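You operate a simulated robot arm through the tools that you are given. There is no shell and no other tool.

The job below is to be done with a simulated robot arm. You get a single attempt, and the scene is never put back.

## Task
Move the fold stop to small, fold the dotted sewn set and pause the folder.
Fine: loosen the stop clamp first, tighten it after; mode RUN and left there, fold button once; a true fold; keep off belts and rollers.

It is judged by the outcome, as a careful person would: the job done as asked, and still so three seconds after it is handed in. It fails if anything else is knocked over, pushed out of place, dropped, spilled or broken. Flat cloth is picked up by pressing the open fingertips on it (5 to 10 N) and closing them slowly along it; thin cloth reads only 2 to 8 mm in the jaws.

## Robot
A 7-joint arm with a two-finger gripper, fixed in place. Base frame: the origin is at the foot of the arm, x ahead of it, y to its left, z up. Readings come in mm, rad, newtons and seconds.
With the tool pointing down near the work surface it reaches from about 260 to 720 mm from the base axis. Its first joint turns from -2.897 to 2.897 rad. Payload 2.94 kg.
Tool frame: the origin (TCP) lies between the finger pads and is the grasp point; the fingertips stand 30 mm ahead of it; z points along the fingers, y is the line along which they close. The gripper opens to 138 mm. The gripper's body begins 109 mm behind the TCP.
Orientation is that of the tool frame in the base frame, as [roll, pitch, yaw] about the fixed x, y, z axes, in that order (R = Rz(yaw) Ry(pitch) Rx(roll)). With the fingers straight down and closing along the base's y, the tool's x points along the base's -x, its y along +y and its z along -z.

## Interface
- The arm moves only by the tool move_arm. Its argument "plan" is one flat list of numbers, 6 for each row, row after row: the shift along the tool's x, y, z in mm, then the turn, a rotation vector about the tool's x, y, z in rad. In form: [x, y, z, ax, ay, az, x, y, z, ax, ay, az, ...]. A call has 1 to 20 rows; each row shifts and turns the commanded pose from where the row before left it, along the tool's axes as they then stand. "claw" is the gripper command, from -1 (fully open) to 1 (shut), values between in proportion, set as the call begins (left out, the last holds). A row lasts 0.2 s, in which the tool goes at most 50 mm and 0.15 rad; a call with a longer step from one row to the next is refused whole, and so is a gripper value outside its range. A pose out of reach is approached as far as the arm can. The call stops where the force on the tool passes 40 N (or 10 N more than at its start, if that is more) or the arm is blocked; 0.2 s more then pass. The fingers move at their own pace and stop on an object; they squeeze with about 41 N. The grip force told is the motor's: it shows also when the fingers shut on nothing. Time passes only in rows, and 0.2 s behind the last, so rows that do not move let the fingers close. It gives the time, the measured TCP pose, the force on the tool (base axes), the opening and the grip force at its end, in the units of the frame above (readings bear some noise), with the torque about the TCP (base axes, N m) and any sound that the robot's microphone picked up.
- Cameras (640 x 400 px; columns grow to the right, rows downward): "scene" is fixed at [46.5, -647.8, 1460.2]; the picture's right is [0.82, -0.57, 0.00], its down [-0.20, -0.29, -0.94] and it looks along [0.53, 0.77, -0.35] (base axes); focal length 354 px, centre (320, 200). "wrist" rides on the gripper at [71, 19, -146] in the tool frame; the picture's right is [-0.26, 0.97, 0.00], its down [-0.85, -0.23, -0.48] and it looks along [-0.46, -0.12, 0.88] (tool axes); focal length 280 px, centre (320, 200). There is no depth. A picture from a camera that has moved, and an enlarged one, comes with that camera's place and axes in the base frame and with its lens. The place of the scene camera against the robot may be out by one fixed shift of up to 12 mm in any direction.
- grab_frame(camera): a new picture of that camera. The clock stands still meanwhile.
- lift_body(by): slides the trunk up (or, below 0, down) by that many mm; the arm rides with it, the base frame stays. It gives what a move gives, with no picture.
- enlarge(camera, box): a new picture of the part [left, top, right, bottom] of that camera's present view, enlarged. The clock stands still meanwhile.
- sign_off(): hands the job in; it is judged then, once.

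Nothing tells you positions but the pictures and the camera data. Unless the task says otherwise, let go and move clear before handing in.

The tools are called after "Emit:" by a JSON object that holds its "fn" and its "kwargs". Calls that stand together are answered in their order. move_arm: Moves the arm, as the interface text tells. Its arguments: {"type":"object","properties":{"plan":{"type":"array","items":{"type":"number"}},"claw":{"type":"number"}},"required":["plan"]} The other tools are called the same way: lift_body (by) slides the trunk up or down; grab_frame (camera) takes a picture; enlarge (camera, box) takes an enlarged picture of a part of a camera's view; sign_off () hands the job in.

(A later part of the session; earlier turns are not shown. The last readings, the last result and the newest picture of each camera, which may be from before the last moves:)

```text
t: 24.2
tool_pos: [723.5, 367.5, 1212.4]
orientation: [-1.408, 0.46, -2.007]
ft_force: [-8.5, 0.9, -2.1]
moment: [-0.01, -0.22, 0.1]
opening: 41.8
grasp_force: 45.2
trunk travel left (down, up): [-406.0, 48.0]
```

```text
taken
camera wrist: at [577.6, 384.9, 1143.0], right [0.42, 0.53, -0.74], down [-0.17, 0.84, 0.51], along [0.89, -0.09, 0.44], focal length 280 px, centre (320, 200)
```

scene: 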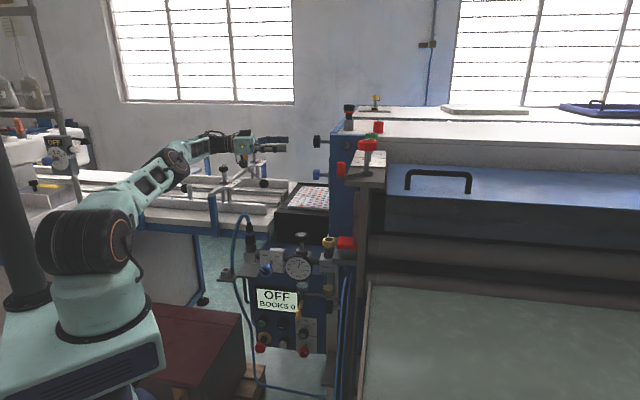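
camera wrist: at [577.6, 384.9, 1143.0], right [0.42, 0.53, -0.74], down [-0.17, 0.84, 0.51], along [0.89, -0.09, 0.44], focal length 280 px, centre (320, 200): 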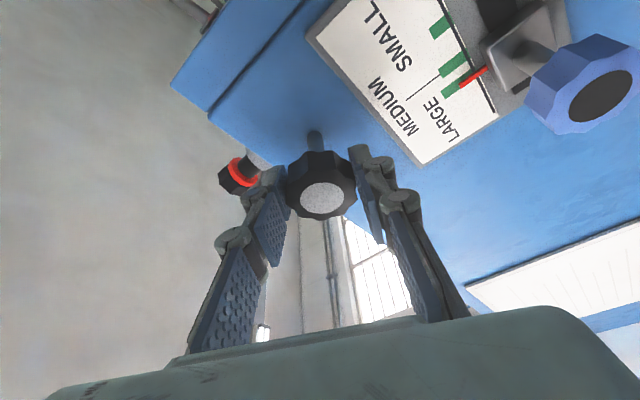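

Emit:
{"fn": "move_arm", "kwargs": {"plan": [0, -0.3, 0, -0.031, 0, -0.095, 0, -0.3, 0, -0.031, 0, -0.095, 0, -0.3, 0, -0.031, 0, -0.095, 0, -0.3, 0, -0.031, 0, -0.095, 0, -0.3, 0, -0.031, 0, -0.095, 0, -0.3, 0, -0.031, 0, -0.095]}}

Emit:
{"fn": "grab_frame", "kwargs": {"camera": "wrist"}}

```text
t: 25.6
tool_pos: [722.7, 366.3, 1215.3]
orientation: [-1.605, -0.106, -2.043]
ft_force: [-13.1, 0.3, -2.6]
moment: [0.11, 0.07, -0.13]
opening: 41.5
grasp_force: 45.0
trunk travel left (down, up): [-406.0, 48.0]
```

```text
taken
camera wrist: at [560.6, 367.9, 1209.0], right [0.04, 0.16, -0.99], down [-0.02, 0.99, 0.16], along [1.0, 0.02, 0.04], focal length 280 px, centre (320, 200)
```

wrist: 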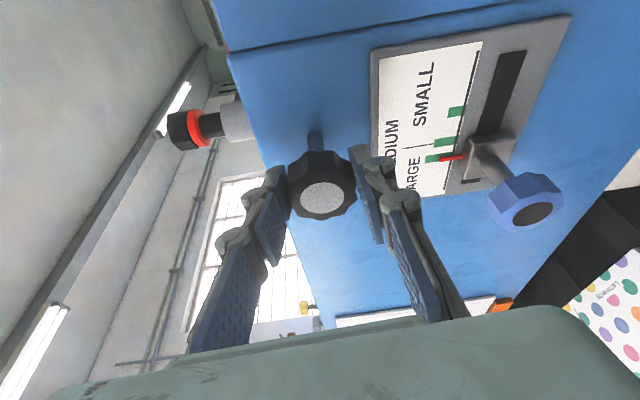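

Emit:
{"fn": "move_arm", "kwargs": {"plan": [-1, -0.3, -1, -0.031, 0, -0.095, -1, -0.3, -1, -0.031, 0, -0.095, 0, -0.3, 0, -0.031, 0, -0.095, 0, -0.3, 0, -0.031, 0, -0.095, 0, -0.3, 0, -0.031, 0, -0.095, 0, -0.3, 0, -0.031, 0, -0.095, 0, -0.3, 0, -0.031, 0, -0.095]}}

Emit:
{"fn": "grab_frame", "kwargs": {"camera": "wrist"}}

```text
t: 27.2
tool_pos: [724.0, 367.2, 1217.8]
orientation: [-1.889, -0.759, -1.915]
ft_force: [-3.3, -6.7, 2.1]
moment: [-0.56, -0.57, -0.86]
opening: 41.6
grasp_force: 44.9
trunk travel left (down, up): [-406.0, 48.0]
```

```text
taken
camera wrist: at [577.8, 384.9, 1286.8], right [-0.43, -0.31, -0.85], down [-0.06, 0.95, -0.32], along [0.9, -0.08, -0.43], focal length 280 px, centre (320, 200)
```

wrist: 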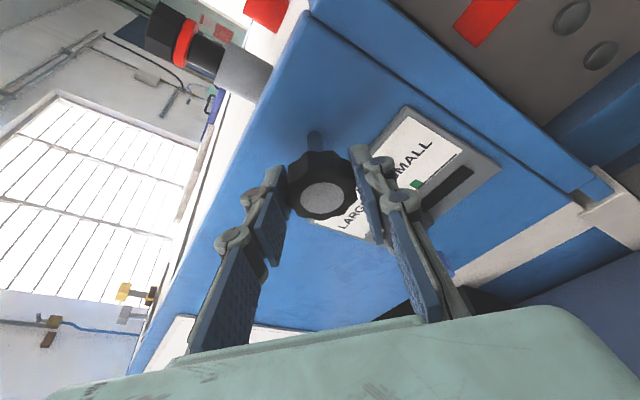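

The knob has turned about 90° with the gripper and hit no stop. I'll release it, roll back for a second bite, and compare how the knob sits.

Emit:
{"fn": "move_arm", "kwargs": {"plan": [0, 0, 0, 0, 0, 0, 0, 0, 0, 0, 0, 0, 0, 0, 0, 0, 0, 0], "claw": -0.2}}

Emit:
{"fn": "grab_frame", "kwargs": {"camera": "wrist"}}

```text
t: 28.0
tool_pos: [724.1, 369.5, 1217.9]
orientation: [-1.888, -0.759, -1.915]
ft_force: [-0.3, 0.4, -0.2]
moment: [0.02, 0.03, -0.03]
opening: 82.7
grasp_force: 0.0
trunk travel left (down, up): [-406.0, 48.0]
```

```text
taken
camera wrist: at [578.1, 386.5, 1285.3], right [-0.43, -0.31, -0.85], down [-0.06, 0.95, -0.32], along [0.9, -0.08, -0.43], focal length 280 px, centre (320, 200)
```

wrist: 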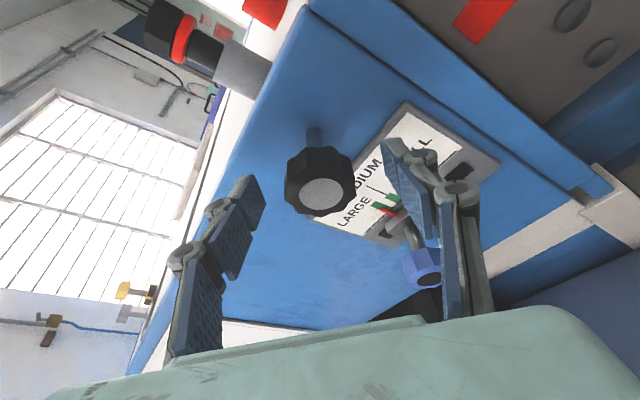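

The knob stays where I left it. I'll back out along the tool axis, lower the trunk, and square up to the blue slider knob. A gentle test pull will show whether the stop is free.

Emit:
{"fn": "move_arm", "kwargs": {"plan": [0, 0, -25, 0, 0, 0, 0, 0, -25, 0, 0, 0, 0, 0, -25, 0, 0, 0, 0, 0, -25, 0, 0, 0], "claw": -0.2}}

Emit:
{"fn": "lift_body", "kwargs": {"by": -110}}

Emit:
{"fn": "move_arm", "kwargs": {"plan": [0, 0, 0, 0.0422, 0, 0.13, 0, 0, 0, 0.0422, 0, 0.13, 0, 0, 0, 0.0422, 0, 0.13, 0, 0, 0, 0.0422, 0, 0.13, 0, 0, 0, 0.0422, 0, 0.13, 0, 0, 0, 0.0422, 0, 0.13, 0, 0, 0, 0, -0.07, 0]}}

Emit:
{"fn": "grab_frame", "kwargs": {"camera": "wrist"}}

```text
t: 29.0
tool_pos: [642.4, 420.4, 1239.9]
orientation: [-1.889, -0.758, -1.914]
ft_force: [0.5, 0.2, -0.3]
moment: [0.01, 0.04, -0.02]
opening: 82.8
grasp_force: 0.1
trunk travel left (down, up): [-406.0, 48.0]
```

```text
t: 30.4
tool_pos: [642.7, 421.1, 1129.4]
orientation: [-1.888, -0.76, -1.916]
ft_force: [0.2, -0.4, 0.3]
moment: [0.03, 0.02, -0.01]
opening: 83.1
grasp_force: 0.1
trunk travel left (down, up): [-296.0, 158.0]
```

```text
t: 32.0
tool_pos: [641.4, 419.4, 1128.6]
orientation: [-1.568, 0.011, -1.975]
ft_force: [0.0, 0.3, 0.1]
moment: [-0.01, -0.06, 0.0]
opening: 82.8
grasp_force: 0.1
trunk travel left (down, up): [-296.0, 158.0]
```

```text
taken
camera wrist: at [480.8, 412.0, 1108.7], right [0.11, 0.25, -0.96], down [-0.11, 0.96, 0.24], along [0.99, 0.08, 0.13], focal length 280 px, centre (320, 200)
```

wrist: 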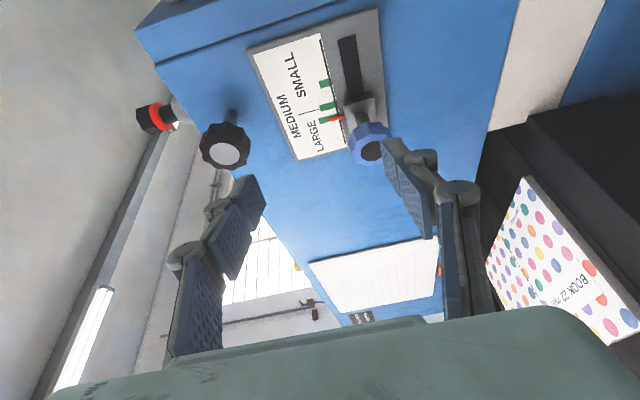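

Emit:
{"fn": "move_arm", "kwargs": {"plan": [-6.5, 14.9, 8.9, 0, 0, 0, -6.5, 14.9, 8.9, 0, 0, 0, -6.4, 14.8, 8.9, 0, 0, 0]}}

Emit:
{"fn": "grab_frame", "kwargs": {"camera": "wrist"}}

```text
t: 32.8
tool_pos: [675.1, 428.8, 1084.3]
orientation: [-1.568, 0.011, -1.973]
ft_force: [0.4, 0.8, -1.3]
moment: [-0.02, 0.03, 0.05]
opening: 82.9
grasp_force: 0.0
trunk travel left (down, up): [-296.0, 158.0]
```

```text
taken
camera wrist: at [513.8, 420.9, 1064.5], right [0.11, 0.25, -0.96], down [-0.11, 0.97, 0.24], along [0.99, 0.08, 0.13], focal length 280 px, centre (320, 200)
```

wrist: 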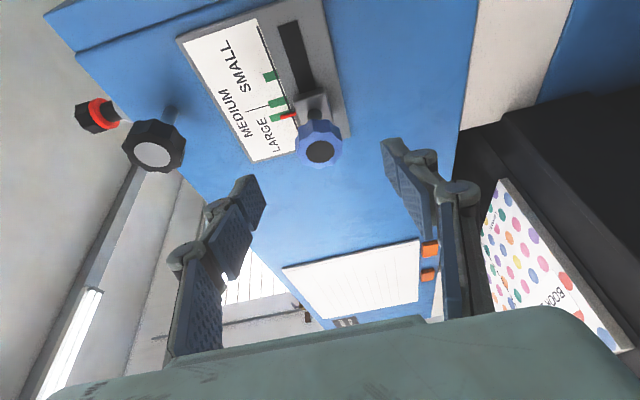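

Emit:
{"fn": "move_arm", "kwargs": {"plan": [0.7, 0, 19.8, 0, 0, 0, 0.7, 0, 19.8, 0, 0, 0, 0.7, 0, 19.8, 0, 0, 0, 0.7, 0, 19.8, 0, 0, 0]}}

Emit:
{"fn": "grab_frame", "kwargs": {"camera": "wrist"}}

```text
t: 33.8
tool_pos: [746.4, 393.6, 1083.5]
orientation: [-1.57, 0.01, -1.973]
ft_force: [-0.4, -0.4, 0.1]
moment: [-0.02, 0.01, -0.03]
opening: 82.8
grasp_force: 0.1
trunk travel left (down, up): [-296.0, 158.0]
```

```text
taken
camera wrist: at [585.5, 385.9, 1063.5], right [0.11, 0.25, -0.96], down [-0.11, 0.97, 0.24], along [0.99, 0.08, 0.13], focal length 280 px, centre (320, 200)
```

wrist: 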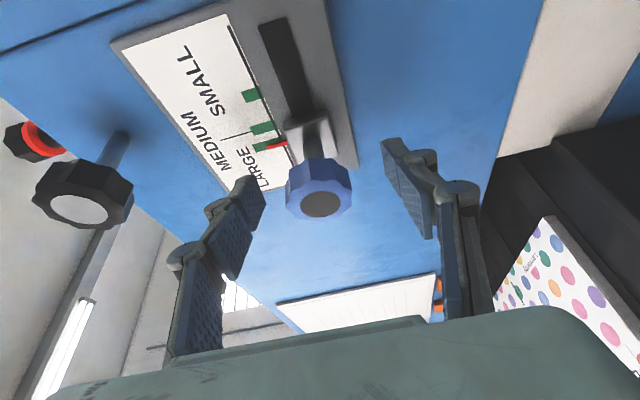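

Emit:
{"fn": "move_arm", "kwargs": {"plan": [0, 0, 0, 0, 0, 0, 0, 0, 0, 0, 0, 0, 0, 0, 0, 0, 0, 0, 0, 0, 0, 0, 0, 0], "claw": 0.6}}

Emit:
{"fn": "grab_frame", "kwargs": {"camera": "wrist"}}

```text
t: 34.8
tool_pos: [745.8, 395.0, 1085.0]
orientation: [-1.568, 0.01, -1.973]
ft_force: [5.7, 0.8, 5.8]
moment: [-0.1, -0.12, 0.08]
opening: 38.3
grasp_force: 45.2
trunk travel left (down, up): [-296.0, 158.0]
```

```text
taken
camera wrist: at [585.4, 385.8, 1064.5], right [0.11, 0.25, -0.96], down [-0.11, 0.97, 0.24], along [0.99, 0.08, 0.13], focal length 280 px, centre (320, 200)
```

wrist: 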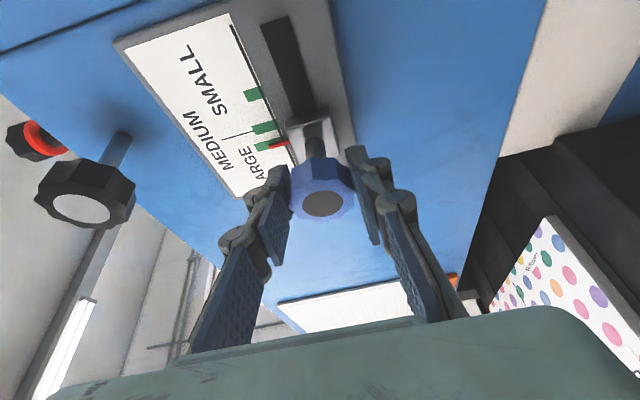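

The slider knob is gripped. Next is a small test pull of 6 mm toward SMALL.

Emit:
{"fn": "move_arm", "kwargs": {"plan": [2.78, 0, -1.12, 0, 0, 0, 2.78, 0, -1.12, 0, 0, 0]}}

Emit:
{"fn": "grab_frame", "kwargs": {"camera": "wrist"}}

```text
t: 35.4
tool_pos: [741.5, 389.1, 1084.7]
orientation: [-1.568, 0.01, -1.972]
ft_force: [6.7, 0.6, 9.0]
moment: [-0.11, 0.02, 0.29]
opening: 38.5
grasp_force: 44.9
trunk travel left (down, up): [-296.0, 158.0]
```

```text
taken
camera wrist: at [580.8, 381.3, 1064.5], right [0.11, 0.25, -0.96], down [-0.11, 0.97, 0.24], along [0.99, 0.08, 0.13], focal length 280 px, centre (320, 200)
```

wrist: 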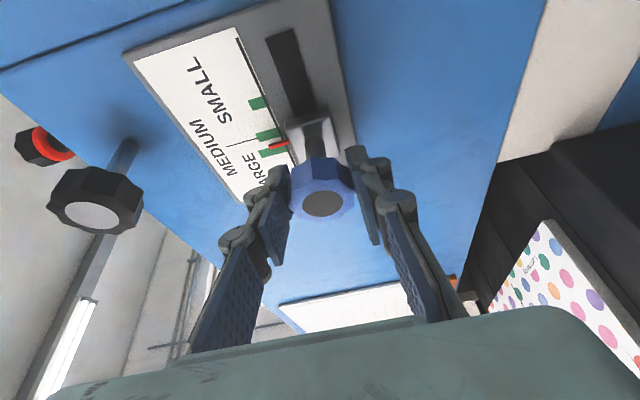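

The stop slides freely, so the black knob was the clamp. I'll continue toward SMALL and check the pointer.

Emit:
{"fn": "move_arm", "kwargs": {"plan": [3.7, 0, -1.5, 0, 0, 0, 3.7, 0, -1.5, 0, 0, 0, 3.7, 0, -1.5, 0, 0, 0, 3.7, 0, -1.5, 0, 0, 0, 3.7, 0, -1.5, 0, 0, 0, 3.7, 0, -1.5, 0, 0, 0, 3.7, 0, -1.5, 0, 0, 0, 3.7, 0, -1.5, 0, 0, 0]}}

Emit:
{"fn": "grab_frame", "kwargs": {"camera": "wrist"}}

Emit:
{"fn": "enlarge", "kwargs": {"camera": "wrist", "box": [200, 50, 360, 200]}}

```text
t: 37.2
tool_pos: [719.8, 367.8, 1085.1]
orientation: [-1.57, 0.011, -1.974]
ft_force: [3.2, 1.3, 6.0]
moment: [-0.05, -0.04, -0.29]
opening: 38.4
grasp_force: 45.5
trunk travel left (down, up): [-296.0, 158.0]
```

```text
taken
camera wrist: at [558.5, 359.0, 1064.7], right [0.11, 0.25, -0.96], down [-0.11, 0.97, 0.24], along [0.99, 0.08, 0.13], focal length 280 px, centre (320, 200)
```

wrist: 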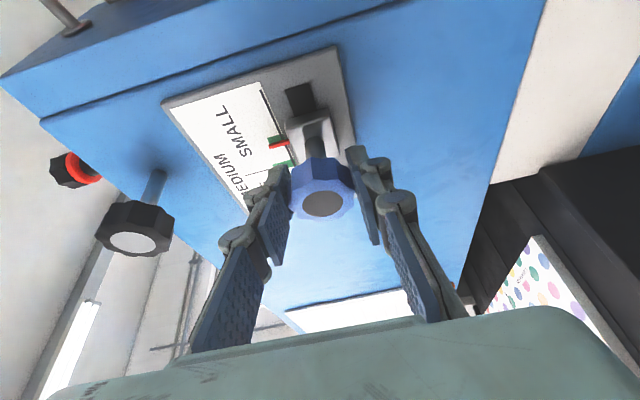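

```text
2.67 times, centred on (280, 125) of wrist
camera zoom: at [558.5, 359.0, 1064.7], right [0.11, 0.25, -0.96], down [-0.11, 0.97, 0.24], along [0.99, 0.08, 0.13], focal length 748 px, centre (427, 400)
```

zoom: 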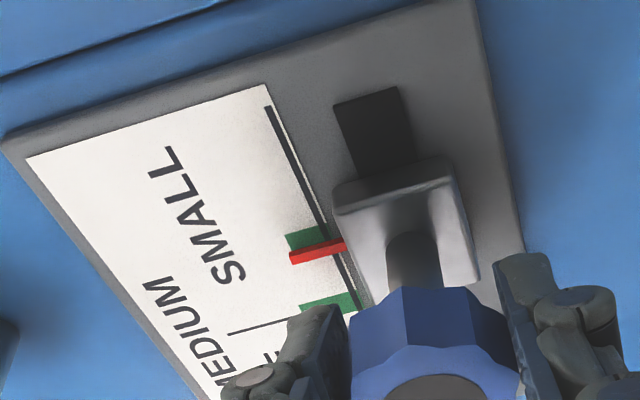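

Emit:
{"fn": "move_arm", "kwargs": {"plan": [0, 0, 0, 0, 0, 0, 0, 0, 0, 0, 0, 0, 0, 0, 0, 0, 0, 0], "claw": -0.2}}

Emit:
{"fn": "move_arm", "kwargs": {"plan": [0, 0, -25, 0, 0, 0, 0, 0, -25, 0, 0, 0, 0, 0, -25, 0, 0, 0, 0, 0, -25, 0, 0, 0], "claw": -0.2}}

Emit:
{"fn": "grab_frame", "kwargs": {"camera": "wrist"}}

Emit:
{"fn": "enlarge", "kwargs": {"camera": "wrist", "box": [200, 30, 360, 180]}}

```text
t: 38.0
tool_pos: [720.6, 367.4, 1084.4]
orientation: [-1.572, 0.008, -1.975]
ft_force: [0.1, -0.6, 0.0]
moment: [-0.01, 0.01, 0.0]
opening: 82.7
grasp_force: 0.0
trunk travel left (down, up): [-296.0, 158.0]
```

```text
t: 39.0
tool_pos: [627.4, 407.5, 1084.4]
orientation: [-1.569, 0.011, -1.973]
ft_force: [-0.8, 0.4, -0.7]
moment: [-0.01, -0.03, 0.0]
opening: 82.8
grasp_force: 0.1
trunk travel left (down, up): [-296.0, 158.0]
```

```text
taken
camera wrist: at [466.2, 398.4, 1064.8], right [0.11, 0.25, -0.96], down [-0.11, 0.97, 0.24], along [0.99, 0.08, 0.13], focal length 280 px, centre (320, 200)
```

wrist: 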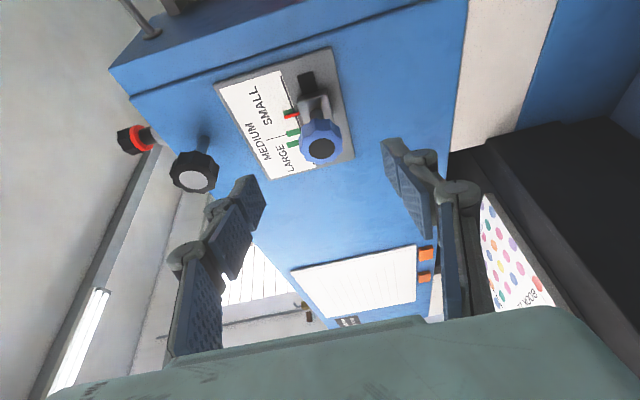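

```text
2.67 times, centred on (280, 105) of wrist
camera zoom: at [466.2, 398.4, 1064.8], right [0.11, 0.25, -0.96], down [-0.11, 0.97, 0.24], along [0.99, 0.08, 0.13], focal length 748 px, centre (427, 453)
```

zoom: 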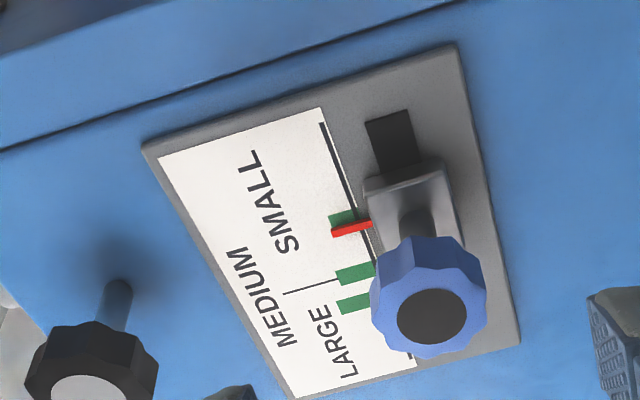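

Emit:
{"fn": "enlarge", "kwargs": {"camera": "wrist", "box": [270, 90, 320, 140]}}

```text
8.00 times, centred on (295, 115) of wrist
camera zoom: at [466.2, 398.4, 1064.8], right [0.11, 0.25, -0.96], down [-0.11, 0.97, 0.24], along [0.99, 0.08, 0.13], focal length 2243 px, centre (520, 880)
```

zoom: 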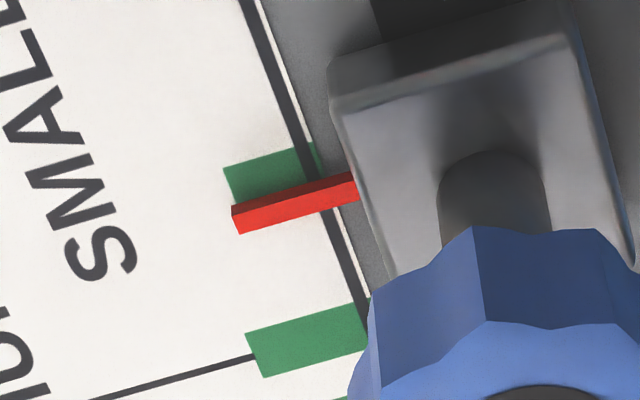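

The slider stayed put after release, and the pointer appears over the SMALL band. I see it at an angle, so I'll roll the hand for a more square-on view before tightening the clamp.

Emit:
{"fn": "lift_body", "kwargs": {"by": 110}}

Emit:
{"fn": "move_arm", "kwargs": {"plan": [0, 0, 0, 0, 0, 0.1428, 0, 0, 0, 0, 0, 0.1428, 0, 0, 0, 0, 0, 0.1428, 0, 0, 0, 0, 0, 0.1428, 0, 0, 0, 0, 0, 0.1428, 0, 0, 0, 0, 0, 0.1428, 0, 0, 0, 0, 0, 0.1428, 0, 0, 0, 0, 0, 0.1428, 0, 0, 0, 0, 0, 0.1428, 0, 0, 0, 0, 0, 0.1428, 0, 0, 0, 0, 0, 0.1428, 0, 30, -10, 0, 0, 0, 0, 30, -10, 0, 0, 0]}}

Emit:
{"fn": "grab_frame", "kwargs": {"camera": "wrist"}}

```text
t: 40.5
tool_pos: [629.1, 407.2, 1194.4]
orientation: [-1.57, 0.011, -1.973]
ft_force: [0.1, 0.7, -0.5]
moment: [0.01, 0.0, 0.01]
opening: 82.8
grasp_force: 0.1
trunk travel left (down, up): [-406.0, 48.0]
```

```text
t: 43.3
tool_pos: [633.6, 469.4, 1195.6]
orientation: [1.481, 1.561, 1.075]
ft_force: [0.2, -0.5, 0.2]
moment: [-0.02, -0.01, -0.01]
opening: 82.7
grasp_force: 0.1
trunk travel left (down, up): [-406.0, 48.0]
```

```text
taken
camera wrist: at [507.5, 543.8, 1123.8], right [0.38, 0.89, 0.27], down [-0.53, -0.03, 0.85], along [0.76, -0.46, 0.46], focal length 280 px, centre (320, 200)
```

wrist: 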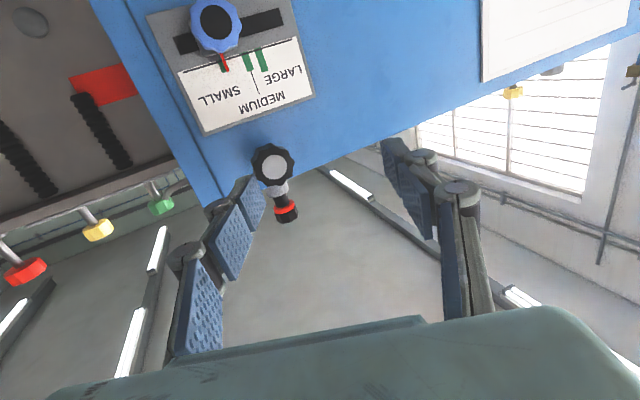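

Emit:
{"fn": "enlarge", "kwargs": {"camera": "wrist", "box": [190, 30, 280, 90]}}

Emit:
{"fn": "enlarge", "kwargs": {"camera": "wrist", "box": [140, 0, 320, 140]}}

```text
6.67 times, centred on (235, 60) of wrist
camera zoom: at [507.5, 543.8, 1123.8], right [0.38, 0.89, 0.27], down [-0.53, -0.03, 0.85], along [0.76, -0.46, 0.46], focal length 1869 px, centre (887, 1133)
```

zoom: 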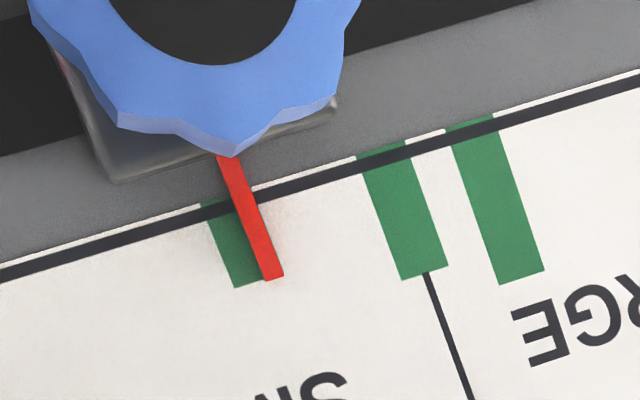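

```text
2.86 times, centred on (230, 70) of wrist
camera zoom: at [507.5, 543.8, 1123.8], right [0.38, 0.89, 0.27], down [-0.53, -0.03, 0.85], along [0.76, -0.46, 0.46], focal length 801 px, centre (577, 571)
```

zoom: 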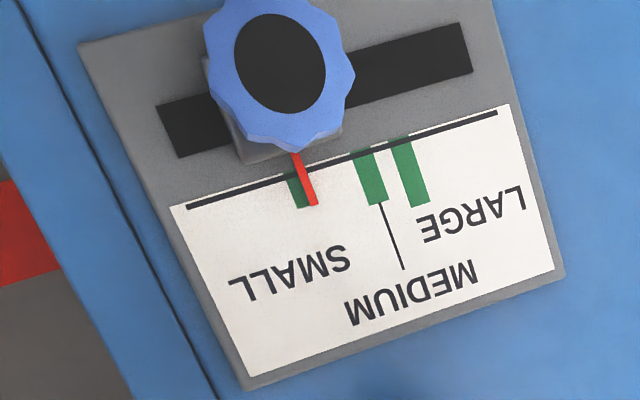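

The pointer is inside the SMALL band but about 2 mm toward MEDIUM. I'll go back and centre it properly by retracing the same approach.

Emit:
{"fn": "move_arm", "kwargs": {"plan": [0, -30, 10, 0, 0, 0, 0, -30, 10, 0, 0, 0, 0, 0, 0, 0, 0, -0.1428, 0, 0, 0, 0, 0, -0.1428, 0, 0, 0, 0, 0, -0.1428, 0, 0, 0, 0, 0, -0.1428, 0, 0, 0, 0, 0, -0.1428, 0, 0, 0, 0, 0, -0.1428, 0, 0, 0, 0, 0, -0.1428, 0, 0, 0, 0, 0, -0.1428, 0, 0, 0, 0, 0, -0.1428, 0, 0, 0, 0, 0, -0.1428, 0, 0, 0, 0, 0, -0.1428]}}

Emit:
{"fn": "lift_body", "kwargs": {"by": -110}}

Emit:
{"fn": "grab_frame", "kwargs": {"camera": "wrist"}}

```text
t: 46.1
tool_pos: [628.4, 406.7, 1195.2]
orientation: [-1.568, 0.006, -1.976]
ft_force: [0.1, -0.9, 0.5]
moment: [-0.02, 0.01, -0.03]
opening: 82.6
grasp_force: 0.0
trunk travel left (down, up): [-406.0, 48.0]
```

```text
t: 47.5
tool_pos: [627.7, 406.7, 1084.6]
orientation: [-1.568, 0.01, -1.974]
ft_force: [-0.6, 0.6, 0.3]
moment: [0.0, 0.03, -0.02]
opening: 82.8
grasp_force: 0.1
trunk travel left (down, up): [-296.0, 158.0]
```

```text
taken
camera wrist: at [466.3, 398.4, 1064.3], right [0.11, 0.25, -0.96], down [-0.11, 0.97, 0.24], along [0.99, 0.08, 0.13], focal length 280 px, centre (320, 200)
```

wrist: 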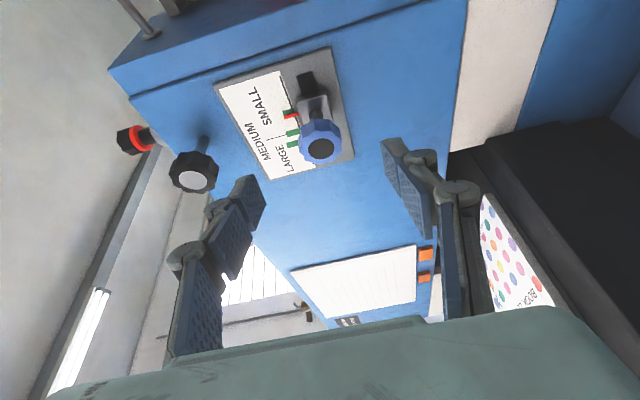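

Emit:
{"fn": "move_arm", "kwargs": {"plan": [0, 0, 25, 0, 0, 0, 0, 0, 25, 0, 0, 0, 0, 0, 25, 0, 0, 0, 0, 0, 25, 0, 0, 0]}}

Emit:
{"fn": "move_arm", "kwargs": {"plan": [0, 0, 0, 0, 0, 0, 0, 0, 0, 0, 0, 0, 0, 0, 0, 0, 0, 0, 0, 0, 0, 0, 0, 0], "claw": 0.6}}

Emit:
{"fn": "move_arm", "kwargs": {"plan": [0.93, 0, -0.37, 0, 0, 0, 0.93, 0, -0.37, 0, 0, 0, 0, 0, 0, 0, 0, 0]}}

Emit:
{"fn": "enlarge", "kwargs": {"camera": "wrist", "box": [200, 50, 360, 200]}}

```text
t: 48.5
tool_pos: [719.2, 365.9, 1085.1]
orientation: [-1.567, 0.01, -1.973]
ft_force: [-0.3, -0.4, 0.8]
moment: [-0.03, 0.0, -0.01]
opening: 82.7
grasp_force: 0.0
trunk travel left (down, up): [-296.0, 158.0]
```

```text
t: 49.5
tool_pos: [718.3, 366.0, 1084.7]
orientation: [-1.568, 0.011, -1.973]
ft_force: [2.6, 0.8, 2.3]
moment: [-0.08, -0.07, 0.03]
opening: 38.7
grasp_force: 45.1
trunk travel left (down, up): [-296.0, 158.0]
```

```text
t: 50.3
tool_pos: [718.2, 364.5, 1083.7]
orientation: [-1.57, 0.01, -1.975]
ft_force: [7.6, 0.4, 5.3]
moment: [-0.08, -0.13, 0.36]
opening: 38.4
grasp_force: 44.9
trunk travel left (down, up): [-296.0, 158.0]
```

```text
2.67 times, centred on (280, 125) of wrist
camera zoom: at [556.7, 356.8, 1064.6], right [0.11, 0.25, -0.96], down [-0.11, 0.97, 0.24], along [0.99, 0.08, 0.13], focal length 748 px, centre (427, 400)
```

zoom: 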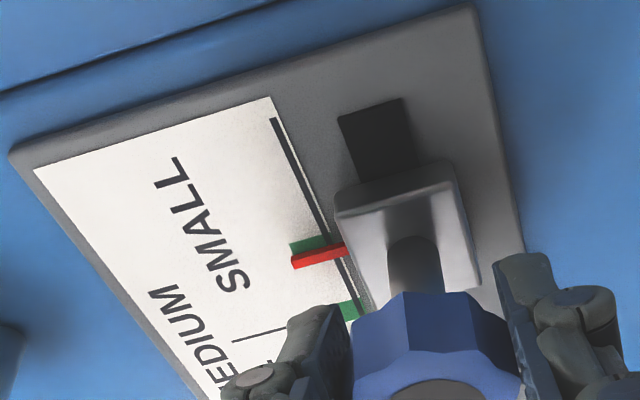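

Emit:
{"fn": "move_arm", "kwargs": {"plan": [0.8, 0, -0.3, 0, 0, 0, 0, 0, 0, 0, 0, 0]}}

Emit:
{"fn": "move_arm", "kwargs": {"plan": [0, 0, 0, 0, 0, 0, 0, 0, 0, 0, 0, 0, 0, 0, 0, 0, 0, 0], "claw": -0.2}}

Emit:
{"fn": "move_arm", "kwargs": {"plan": [0, 0, -25, 0, 0, 0, 0, 0, -25, 0, 0, 0, 0, 0, -25, 0, 0, 0, 0, 0, -25, 0, 0, 0]}}

Emit:
{"fn": "enlarge", "kwargs": {"camera": "wrist", "box": [270, 90, 320, 140]}}

```text
t: 50.9
tool_pos: [717.7, 364.9, 1084.5]
orientation: [-1.569, 0.011, -1.973]
ft_force: [6.7, 0.3, 5.8]
moment: [-0.1, -0.17, -0.16]
opening: 38.5
grasp_force: 44.7
trunk travel left (down, up): [-296.0, 158.0]
```

```text
t: 51.7
tool_pos: [718.2, 364.5, 1084.6]
orientation: [-1.57, 0.008, -1.975]
ft_force: [0.1, 0.0, -0.7]
moment: [-0.03, 0.0, -0.03]
opening: 83.2
grasp_force: 0.0
trunk travel left (down, up): [-296.0, 158.0]
```

```text
t: 52.7
tool_pos: [626.6, 406.7, 1083.2]
orientation: [-1.57, 0.011, -1.975]
ft_force: [-1.0, -1.1, -0.5]
moment: [-0.03, -0.03, 0.0]
opening: 82.8
grasp_force: 0.0
trunk travel left (down, up): [-296.0, 158.0]
```

```text
8.00 times, centred on (295, 115) of wrist
camera zoom: at [464.3, 397.8, 1062.8], right [0.11, 0.25, -0.96], down [-0.11, 0.97, 0.24], along [0.99, 0.08, 0.13], focal length 2243 px, centre (520, 880)
```

zoom: 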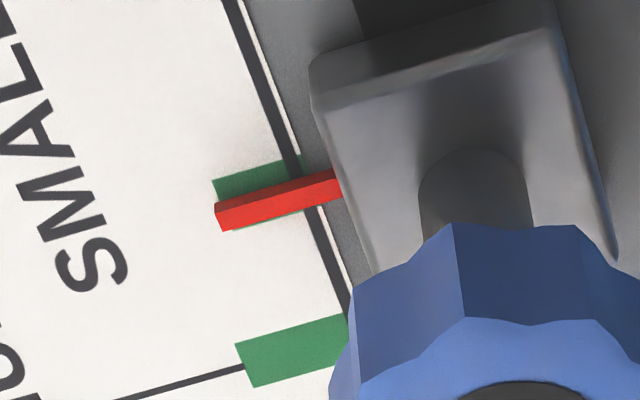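

Emit:
{"fn": "lift_body", "kwargs": {"by": 110}}

Emit:
{"fn": "move_arm", "kwargs": {"plan": [0, 0, 0, 0, 0, 0.1428, 0, 0, 0, 0, 0, 0.1428, 0, 0, 0, 0, 0, 0.1428, 0, 0, 0, 0, 0, 0.1428, 0, 0, 0, 0, 0, 0.1428, 0, 0, 0, 0, 0, 0.1428, 0, 0, 0, 0, 0, 0.1428, 0, 0, 0, 0, 0, 0.1428, 0, 0, 0, 0, 0, 0.1428, 0, 0, 0, 0, 0, 0.1428, 0, 0, 0, 0, 0, 0.1428, 0, 30, -10, 0, 0, 0, 0, 30, -10, 0, 0, 0]}}

Emit:
{"fn": "enlarge", "kwargs": {"camera": "wrist", "box": [190, 30, 280, 90]}}

Emit:
{"fn": "grab_frame", "kwargs": {"camera": "wrist"}}

```text
t: 54.1
tool_pos: [627.1, 405.6, 1193.3]
orientation: [-1.571, 0.012, -1.974]
ft_force: [-0.8, -0.8, -0.2]
moment: [0.01, -0.01, -0.02]
opening: 82.8
grasp_force: 0.0
trunk travel left (down, up): [-406.0, 48.0]
```

```text
t: 56.9
tool_pos: [634.5, 470.8, 1191.6]
orientation: [1.505, 1.562, 1.1]
ft_force: [-0.4, -0.4, 0.2]
moment: [0.02, 0.07, -0.03]
opening: 82.9
grasp_force: 0.1
trunk travel left (down, up): [-406.0, 48.0]
```

```text
6.67 times, centred on (235, 60) of wrist
camera zoom: at [507.9, 545.2, 1120.5], right [0.38, 0.88, 0.27], down [-0.53, -0.03, 0.85], along [0.76, -0.46, 0.46], focal length 1869 px, centre (887, 1133)
```

zoom: 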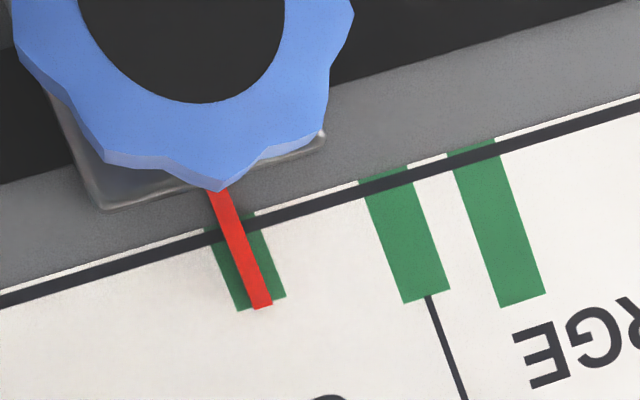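

```text
taken
camera wrist: at [507.9, 545.2, 1120.5], right [0.38, 0.88, 0.27], down [-0.53, -0.03, 0.85], along [0.76, -0.46, 0.46], focal length 280 px, centre (320, 200)
```

wrist: 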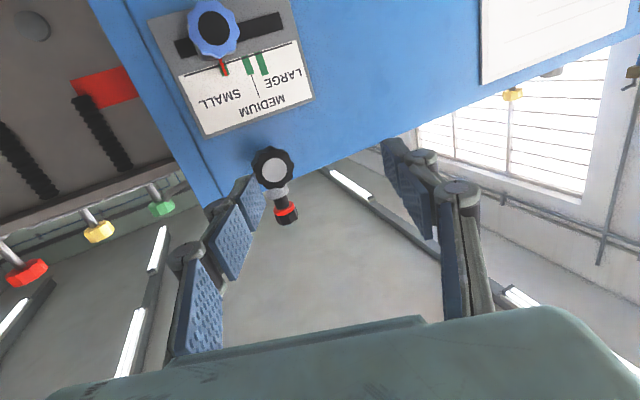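

The pointer is now centred on SMALL. Next I return to the black clamp knob and turn it clockwise to tighten, starting from the roll where I let go.

Emit:
{"fn": "move_arm", "kwargs": {"plan": [0, 0, 0, 0, 0, -0.1428, 0, 0, 0, 0, 0, -0.1428, 0, 0, 0, 0, 0, -0.1428, 0, 0, 0, 0, 0, -0.1428, 0, 0, 0, 0, 0, -0.1428, 0, 0, 0, 0, 0, -0.1428, 0, 0, 0, 0, 0, -0.1428, 0, 0, 0, 0, 0, -0.1428, 0, 0, 0, 0, 0, -0.1428, 0, 0, 0, 0, 0, -0.1428, 0, 0, 0, 0, 0, -0.1428, 0, 0, 0, -0.0491, 0, -0.1214, 0, 0, 0, -0.0491, 0, -0.1214, 0, 0, 0, -0.0491, 0, -0.1214, 0, 0, 0, -0.0491, 0, -0.1214, 0, 0, 0, -0.0491, 0, -0.1214, 0, 0, 0, -0.0491, 0, -0.1214]}}

Emit:
{"fn": "grab_frame", "kwargs": {"camera": "wrist"}}

```text
t: 60.5
tool_pos: [631.9, 468.3, 1193.6]
orientation: [-1.928, -0.707, -1.84]
ft_force: [1.0, 0.7, -0.2]
moment: [0.04, 0.03, -0.01]
opening: 82.6
grasp_force: 0.1
trunk travel left (down, up): [-406.0, 48.0]
```

```text
taken
camera wrist: at [485.0, 475.9, 1263.9], right [-0.43, -0.28, -0.86], down [-0.12, 0.96, -0.26], along [0.9, -0.01, -0.44], focal length 280 px, centre (320, 200)
```

wrist: 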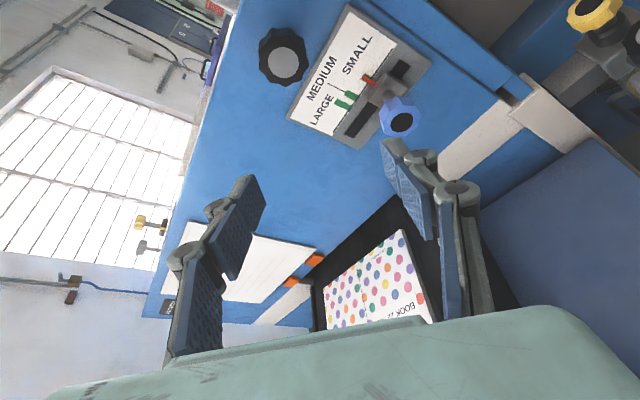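

Emit:
{"fn": "move_arm", "kwargs": {"plan": [18.7, -5.6, 18.9, 0, 0, 0, 18.7, -5.6, 18.9, 0, 0, 0]}}

Emit:
{"fn": "grab_frame", "kwargs": {"camera": "wrist"}}

```text
t: 61.1
tool_pos: [662.8, 428.6, 1216.5]
orientation: [-1.927, -0.704, -1.841]
ft_force: [-0.7, -0.2, -0.6]
moment: [-0.01, -0.03, -0.05]
opening: 82.9
grasp_force: 0.1
trunk travel left (down, up): [-406.0, 48.0]
```

```text
taken
camera wrist: at [516.0, 435.4, 1287.3], right [-0.43, -0.28, -0.86], down [-0.11, 0.96, -0.26], along [0.9, -0.01, -0.44], focal length 280 px, centre (320, 200)
```

wrist: 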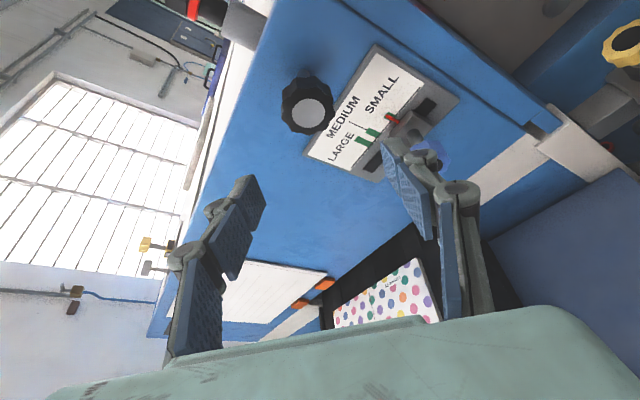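

Emit:
{"fn": "move_arm", "kwargs": {"plan": [6.7, 0, 16.5, 0, 0, 0, 6.7, 0, 16.5, 0, 0, 0, 6.7, 0, 16.5, 0, 0, 0, 6.7, 0, 16.5, 0, 0, 0]}}

Emit:
{"fn": "grab_frame", "kwargs": {"camera": "wrist"}}

```text
t: 62.1
tool_pos: [712.2, 377.4, 1217.0]
orientation: [-1.925, -0.705, -1.842]
ft_force: [0.0, 0.6, -0.9]
moment: [0.0, 0.02, 0.02]
opening: 82.8
grasp_force: 0.1
trunk travel left (down, up): [-406.0, 48.0]
```

```text
taken
camera wrist: at [565.4, 383.7, 1287.1], right [-0.43, -0.28, -0.86], down [-0.11, 0.96, -0.26], along [0.9, -0.01, -0.44], focal length 280 px, centre (320, 200)
```

wrist: 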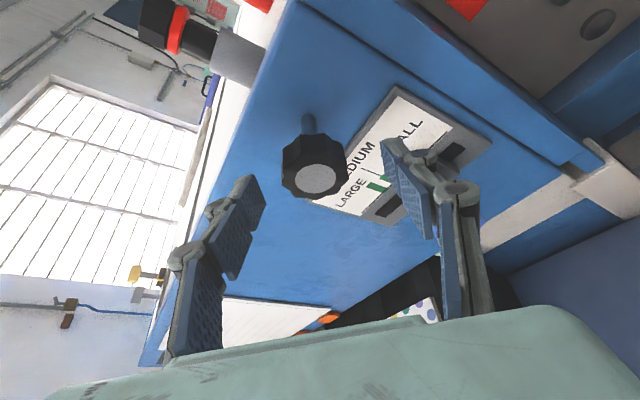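

Emit:
{"fn": "move_arm", "kwargs": {"plan": [6.5, -1.5, 16.5, 0, 0, 0, 0, 0, 0, 0, 0, 0]}}

Emit:
{"fn": "move_arm", "kwargs": {"plan": [0, 0, 0, 0, 0, 0, 0, 0, 0, 0, 0, 0, 0, 0, 0, 0, 0, 0, 0, 0, 0, 0, 0, 0], "claw": 0.6}}

Emit:
{"fn": "grab_frame", "kwargs": {"camera": "wrist"}}

```text
t: 62.7
tool_pos: [724.6, 366.4, 1216.9]
orientation: [-1.927, -0.707, -1.838]
ft_force: [0.1, 0.7, -0.1]
moment: [0.01, -0.03, -0.02]
opening: 83.0
grasp_force: 0.1
trunk travel left (down, up): [-406.0, 48.0]
```

```text
t: 63.7
tool_pos: [725.8, 367.0, 1218.2]
orientation: [-1.925, -0.705, -1.842]
ft_force: [6.5, 2.5, 5.4]
moment: [-0.04, -0.06, 0.28]
opening: 41.8
grasp_force: 44.6
trunk travel left (down, up): [-406.0, 48.0]
```

```text
taken
camera wrist: at [578.6, 373.0, 1288.1], right [-0.43, -0.28, -0.86], down [-0.12, 0.96, -0.26], along [0.9, -0.01, -0.44], focal length 280 px, centre (320, 200)
```

wrist: 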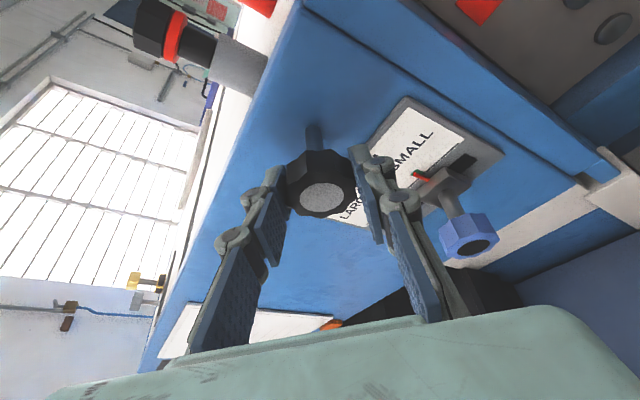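

Emit:
{"fn": "move_arm", "kwargs": {"plan": [0, 0.37, 0, 0.0375, 0, 0.0927, 0, 0.37, 0, 0.0375, 0, 0.0927, 0, 0.37, 0, 0.0375, 0, 0.0927, 0, 0.37, 0, 0.0375, 0, 0.0927, 0, 0.37, 0, 0.0375, 0, 0.0927, 0, 0.37, 0, 0.0375, 0, 0.0927, 0, 0.37, 0, 0.0375, 0, 0.0927]}}

Emit:
{"fn": "grab_frame", "kwargs": {"camera": "wrist"}}

```text
t: 65.3
tool_pos: [724.2, 366.6, 1214.9]
orientation: [-1.599, -0.069, -1.975]
ft_force: [13.7, 6.5, 16.2]
moment: [-0.06, -0.09, 0.0]
opening: 41.6
grasp_force: 44.9
trunk travel left (down, up): [-406.0, 48.0]
```

```text
taken
camera wrist: at [562.2, 357.1, 1204.7], right [0.05, 0.19, -0.98], down [-0.09, 0.98, 0.19], along [0.99, 0.08, 0.07], focal length 280 px, centre (320, 200)
```

wrist: 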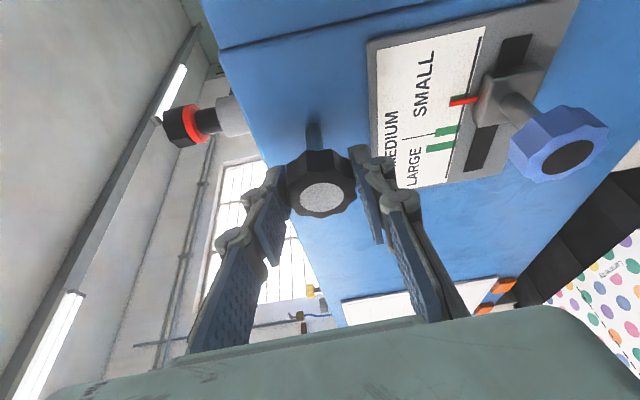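

Emit:
{"fn": "move_arm", "kwargs": {"plan": [-0.7, -0.7, 0.3, 0.0375, 0, 0.0927, -0.7, -0.7, 0.3, 0.0375, 0, 0.0927, 0, 0.2, 0, 0.0375, 0, 0.0927, 0, 0.37, 0, 0.0375, 0, 0.0927]}}

Emit:
{"fn": "grab_frame", "kwargs": {"camera": "wrist"}}

```text
t: 66.3
tool_pos: [724.1, 367.2, 1213.5]
orientation: [-1.448, 0.301, -1.958]
ft_force: [3.4, -0.5, 5.8]
moment: [-0.27, -0.1, 0.26]
opening: 41.7
grasp_force: 44.7
trunk travel left (down, up): [-406.0, 48.0]
```

```text
taken
camera wrist: at [571.7, 367.3, 1157.4], right [0.31, 0.45, -0.84], down [-0.18, 0.89, 0.42], along [0.93, 0.02, 0.36], focal length 280 px, centre (320, 200)
```

wrist: 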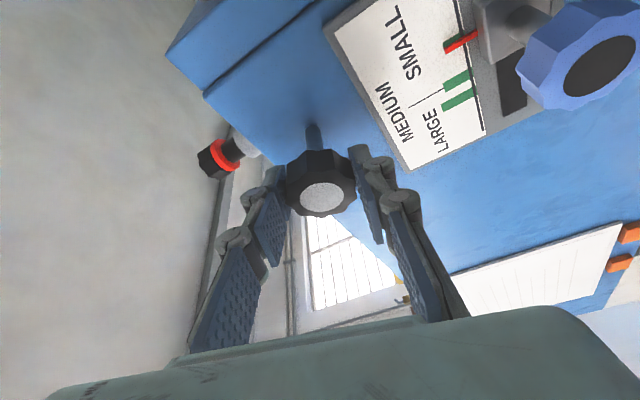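

Emit:
{"fn": "move_arm", "kwargs": {"plan": [0, 0.2, 0, 0.0375, 0, 0.0927, 0, 0.37, 0, 0.0375, 0, 0.0927, 0, 0.37, 0, 0.0375, 0, 0.0927, 0, 0.37, 0, 0.0375, 0, 0.0927]}}

Emit:
{"fn": "grab_frame", "kwargs": {"camera": "wrist"}}

```text
t: 67.3
tool_pos: [724.8, 366.8, 1212.9]
orientation: [-1.254, 0.662, -1.868]
ft_force: [-6.6, -5.4, -6.8]
moment: [-0.1, 0.1, 0.07]
opening: 42.0
grasp_force: 45.4
trunk travel left (down, up): [-406.0, 48.0]
```

```text
taken
camera wrist: at [593.7, 389.5, 1118.8], right [0.51, 0.65, -0.56], down [-0.32, 0.75, 0.58], along [0.8, -0.12, 0.59], focal length 280 px, centre (320, 200)
```

wrist: 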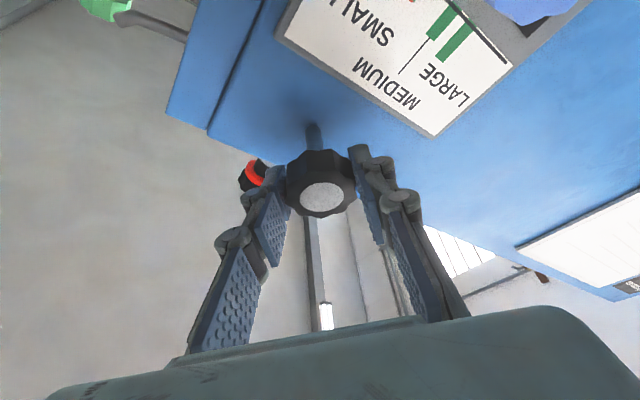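

Emit:
{"fn": "move_arm", "kwargs": {"plan": [0, 0.37, 0, 0.0375, 0, 0.0927, 0, 0.37, 0, 0.0375, 0, 0.0927]}}

Emit:
{"fn": "grab_frame", "kwargs": {"camera": "wrist"}}

```text
t: 67.9
tool_pos: [727.0, 368.1, 1214.1]
orientation: [-1.111, 0.835, -1.765]
ft_force: [1.2, -3.5, -1.9]
moment: [-0.66, 0.89, -0.08]
opening: 42.5
grasp_force: 44.8
trunk travel left (down, up): [-406.0, 48.0]
```

```text
taken
camera wrist: at [609.6, 404.6, 1106.2], right [0.58, 0.72, -0.39], down [-0.41, 0.67, 0.63], along [0.71, -0.2, 0.68], focal length 280 px, centre (320, 200)
```

wrist: 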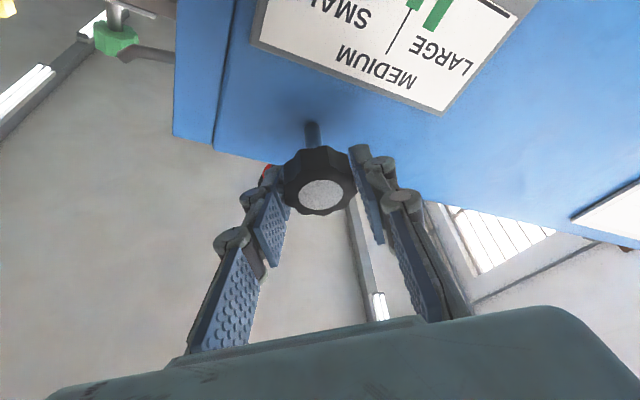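

Emit:
{"fn": "move_arm", "kwargs": {"plan": [0, 0.2, 0, 0.0188, 0, 0.0464]}}

```text
t: 68.3
tool_pos: [727.1, 368.4, 1212.9]
orientation: [-1.066, 0.874, -1.734]
ft_force: [3.7, -1.9, 2.0]
moment: [-0.86, 0.58, 0.19]
opening: 42.9
grasp_force: 45.1
trunk travel left (down, up): [-406.0, 48.0]
```

The knob has reached its stop (about 1.1 N·m against the grip), so the clamp is tight. I'll release and back out, then check that the pointer hasn't moved.

Emit:
{"fn": "move_arm", "kwargs": {"plan": [0, 0, 0, 0, 0, 0, 0, 0, 0, 0, 0, 0, 0, 0, 0, 0, 0, 0], "claw": -0.2}}

Emit:
{"fn": "move_arm", "kwargs": {"plan": [0, 0, -25, 0, 0, 0, 0, 0, -25, 0, 0, 0, 0, 0, -25, 0, 0, 0, 0, 0, -25, 0, 0, 0, 0, 0, -25, 0, 0, 0]}}

Emit:
{"fn": "grab_frame", "kwargs": {"camera": "wrist"}}

Emit:
{"fn": "grab_frame", "kwargs": {"camera": "scene"}}

```text
t: 69.1
tool_pos: [727.0, 369.7, 1213.8]
orientation: [-1.068, 0.875, -1.736]
ft_force: [0.1, 0.2, -0.4]
moment: [0.01, -0.01, -0.01]
opening: 82.7
grasp_force: 0.1
trunk travel left (down, up): [-406.0, 48.0]
```

```text
t: 70.3
tool_pos: [625.2, 430.9, 1173.5]
orientation: [-1.069, 0.874, -1.738]
ft_force: [0.7, 0.8, -0.2]
moment: [0.0, 0.01, 0.0]
opening: 83.0
grasp_force: 0.0
trunk travel left (down, up): [-406.0, 48.0]
```

```text
taken
camera wrist: at [512.4, 471.1, 1063.9], right [0.59, 0.73, -0.34], down [-0.43, 0.64, 0.63], along [0.68, -0.23, 0.69], focal length 280 px, centre (320, 200)
```

wrist: 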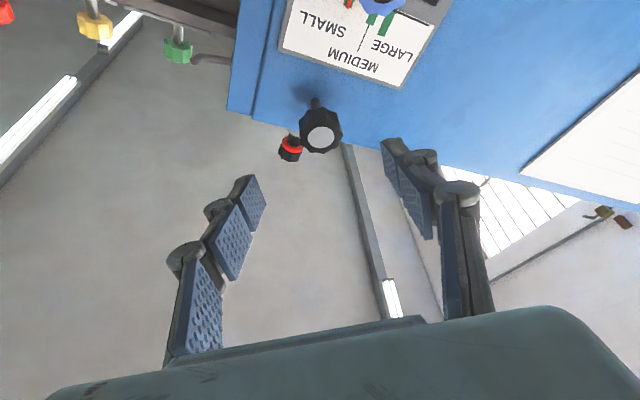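

```text
taken
```

scene: 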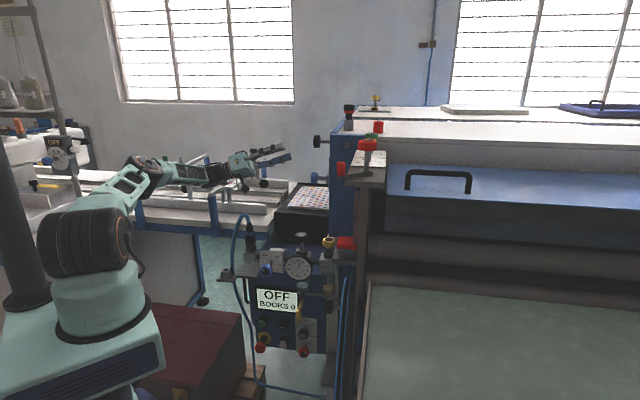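

The stop is set at SMALL and clamped. Next is the control panel, which sits low (z≈430–620) facing the robot. I'll bring the hand back from the head, point it down in front of the panel, and then descend with the trunk.

Emit:
{"fn": "move_arm", "kwargs": {"plan": [21, -37.6, -16.3, 0, 0, 0, 21, -37.6, -16.3, 0, 0, 0, 21, -37.6, -16.3, 0, 0, 0, 21, -37.6, -16.3, 0, 0, 0, 21, -37.6, -16.3, 0, 0, 0], "claw": 1}}

Emit:
{"fn": "move_arm", "kwargs": {"plan": [0, 0, 0, -0.1145, 0.0748, -0.0349, 0, 0, 0, -0.1145, 0.0748, -0.0349, 0, 0, 0, -0.1145, 0.0748, -0.0349, 0, 0, 0, -0.1145, 0.0748, -0.0349, 0, 0, 0, -0.1145, 0.0748, -0.0349, 0, 0, 0, -0.1145, 0.0748, -0.0349, 0, 0, 0, -0.1145, 0.0748, -0.0349]}}

```text
t: 71.5
tool_pos: [438.0, 296.8, 1176.2]
orientation: [-1.067, 0.875, -1.737]
ft_force: [0.4, 0.6, -0.9]
moment: [0.0, -0.03, -0.02]
opening: 0.0
grasp_force: 28.0
trunk travel left (down, up): [-406.0, 48.0]
```

```text
t: 73.1
tool_pos: [438.1, 295.4, 1170.6]
orientation: [-2.311, 0.552, -2.364]
ft_force: [0.1, -0.6, -0.7]
moment: [0.0, 0.02, 0.04]
opening: 0.0
grasp_force: 28.5
trunk travel left (down, up): [-406.0, 48.0]
```

Emit:
{"fn": "move_arm", "kwargs": {"plan": [0, 0, 0, -0.1145, 0.0748, -0.0349, 0, 0, 0, -0.1145, 0.0748, -0.0349, 0, 0, 0, -0.1145, 0.0748, -0.0349, 0, 0, 0, -0.1145, 0.0748, -0.0349, 0, 0, 0, -0.1145, 0.0748, -0.0349, 0, 0, 0, -0.1145, 0.0748, -0.0349, 0, 0, 0, -0.1145, 0.0748, -0.0349]}}

Emit:
{"fn": "grab_frame", "kwargs": {"camera": "wrist"}}

Emit:
{"fn": "grab_frame", "kwargs": {"camera": "scene"}}

```text
t: 74.7
tool_pos: [438.0, 297.4, 1174.0]
orientation: [3.138, -0.001, -2.355]
ft_force: [0.1, -0.6, -0.3]
moment: [0.02, -0.03, 0.02]
opening: 0.0
grasp_force: 28.6
trunk travel left (down, up): [-406.0, 48.0]
```

```text
taken
camera wrist: at [375.8, 260.3, 1320.0], right [-0.5, 0.87, 0.0], down [0.76, 0.44, 0.47], along [0.41, 0.24, -0.88], focal length 280 px, centre (320, 200)
```

wrist: 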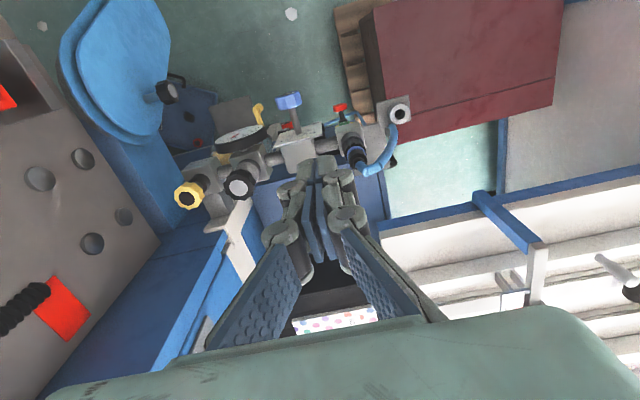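

```text
taken
```

scene: 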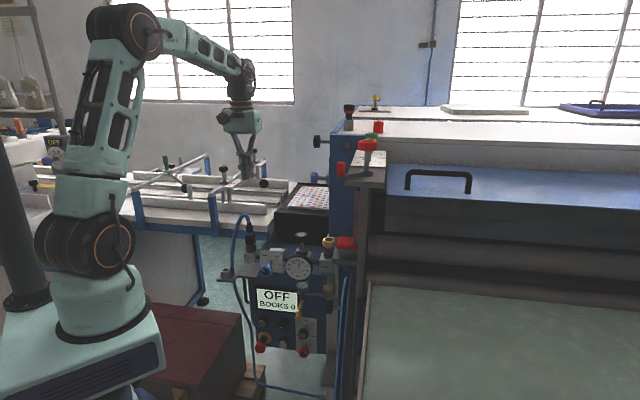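

I'm pointing down above the manifold. I'll back off toward the robot so the descent clears the AIR knob, then lower the trunk in stages.

Emit:
{"fn": "move_arm", "kwargs": {"plan": [25, 0, 0, 0, 0, 0, 25, 0, 0, 0, 0, 0, 25, 0, 0, 0, 0, 0, 25, 0, 0, 0, 0, 0]}}

Emit:
{"fn": "lift_body", "kwargs": {"by": -200}}

Emit:
{"fn": "grab_frame", "kwargs": {"camera": "wrist"}}

Emit:
{"fn": "grab_frame", "kwargs": {"camera": "scene"}}

```text
t: 75.7
tool_pos: [367.1, 226.7, 1174.9]
orientation: [3.141, -0.001, -2.356]
ft_force: [0.2, 0.0, 0.5]
moment: [0.04, -0.01, 0.01]
opening: 0.3
grasp_force: 28.9
trunk travel left (down, up): [-406.0, 48.0]
```

```text
t: 77.9
tool_pos: [368.1, 228.7, 975.2]
orientation: [3.14, 0.0, -2.354]
ft_force: [0.4, 0.6, -0.2]
moment: [-0.01, 0.0, 0.0]
opening: 0.1
grasp_force: 28.6
trunk travel left (down, up): [-206.0, 248.0]
```

```text
taken
camera wrist: at [305.6, 191.4, 1120.7], right [-0.5, 0.87, 0.0], down [0.76, 0.44, 0.48], along [0.41, 0.24, -0.88], focal length 280 px, centre (320, 200)
```

wrist: 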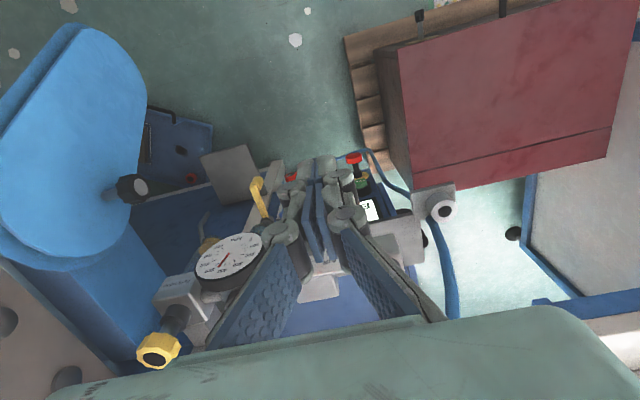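

```text
taken
```

scene: 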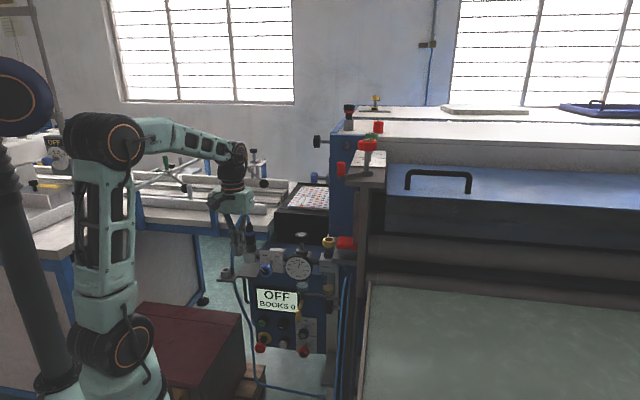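

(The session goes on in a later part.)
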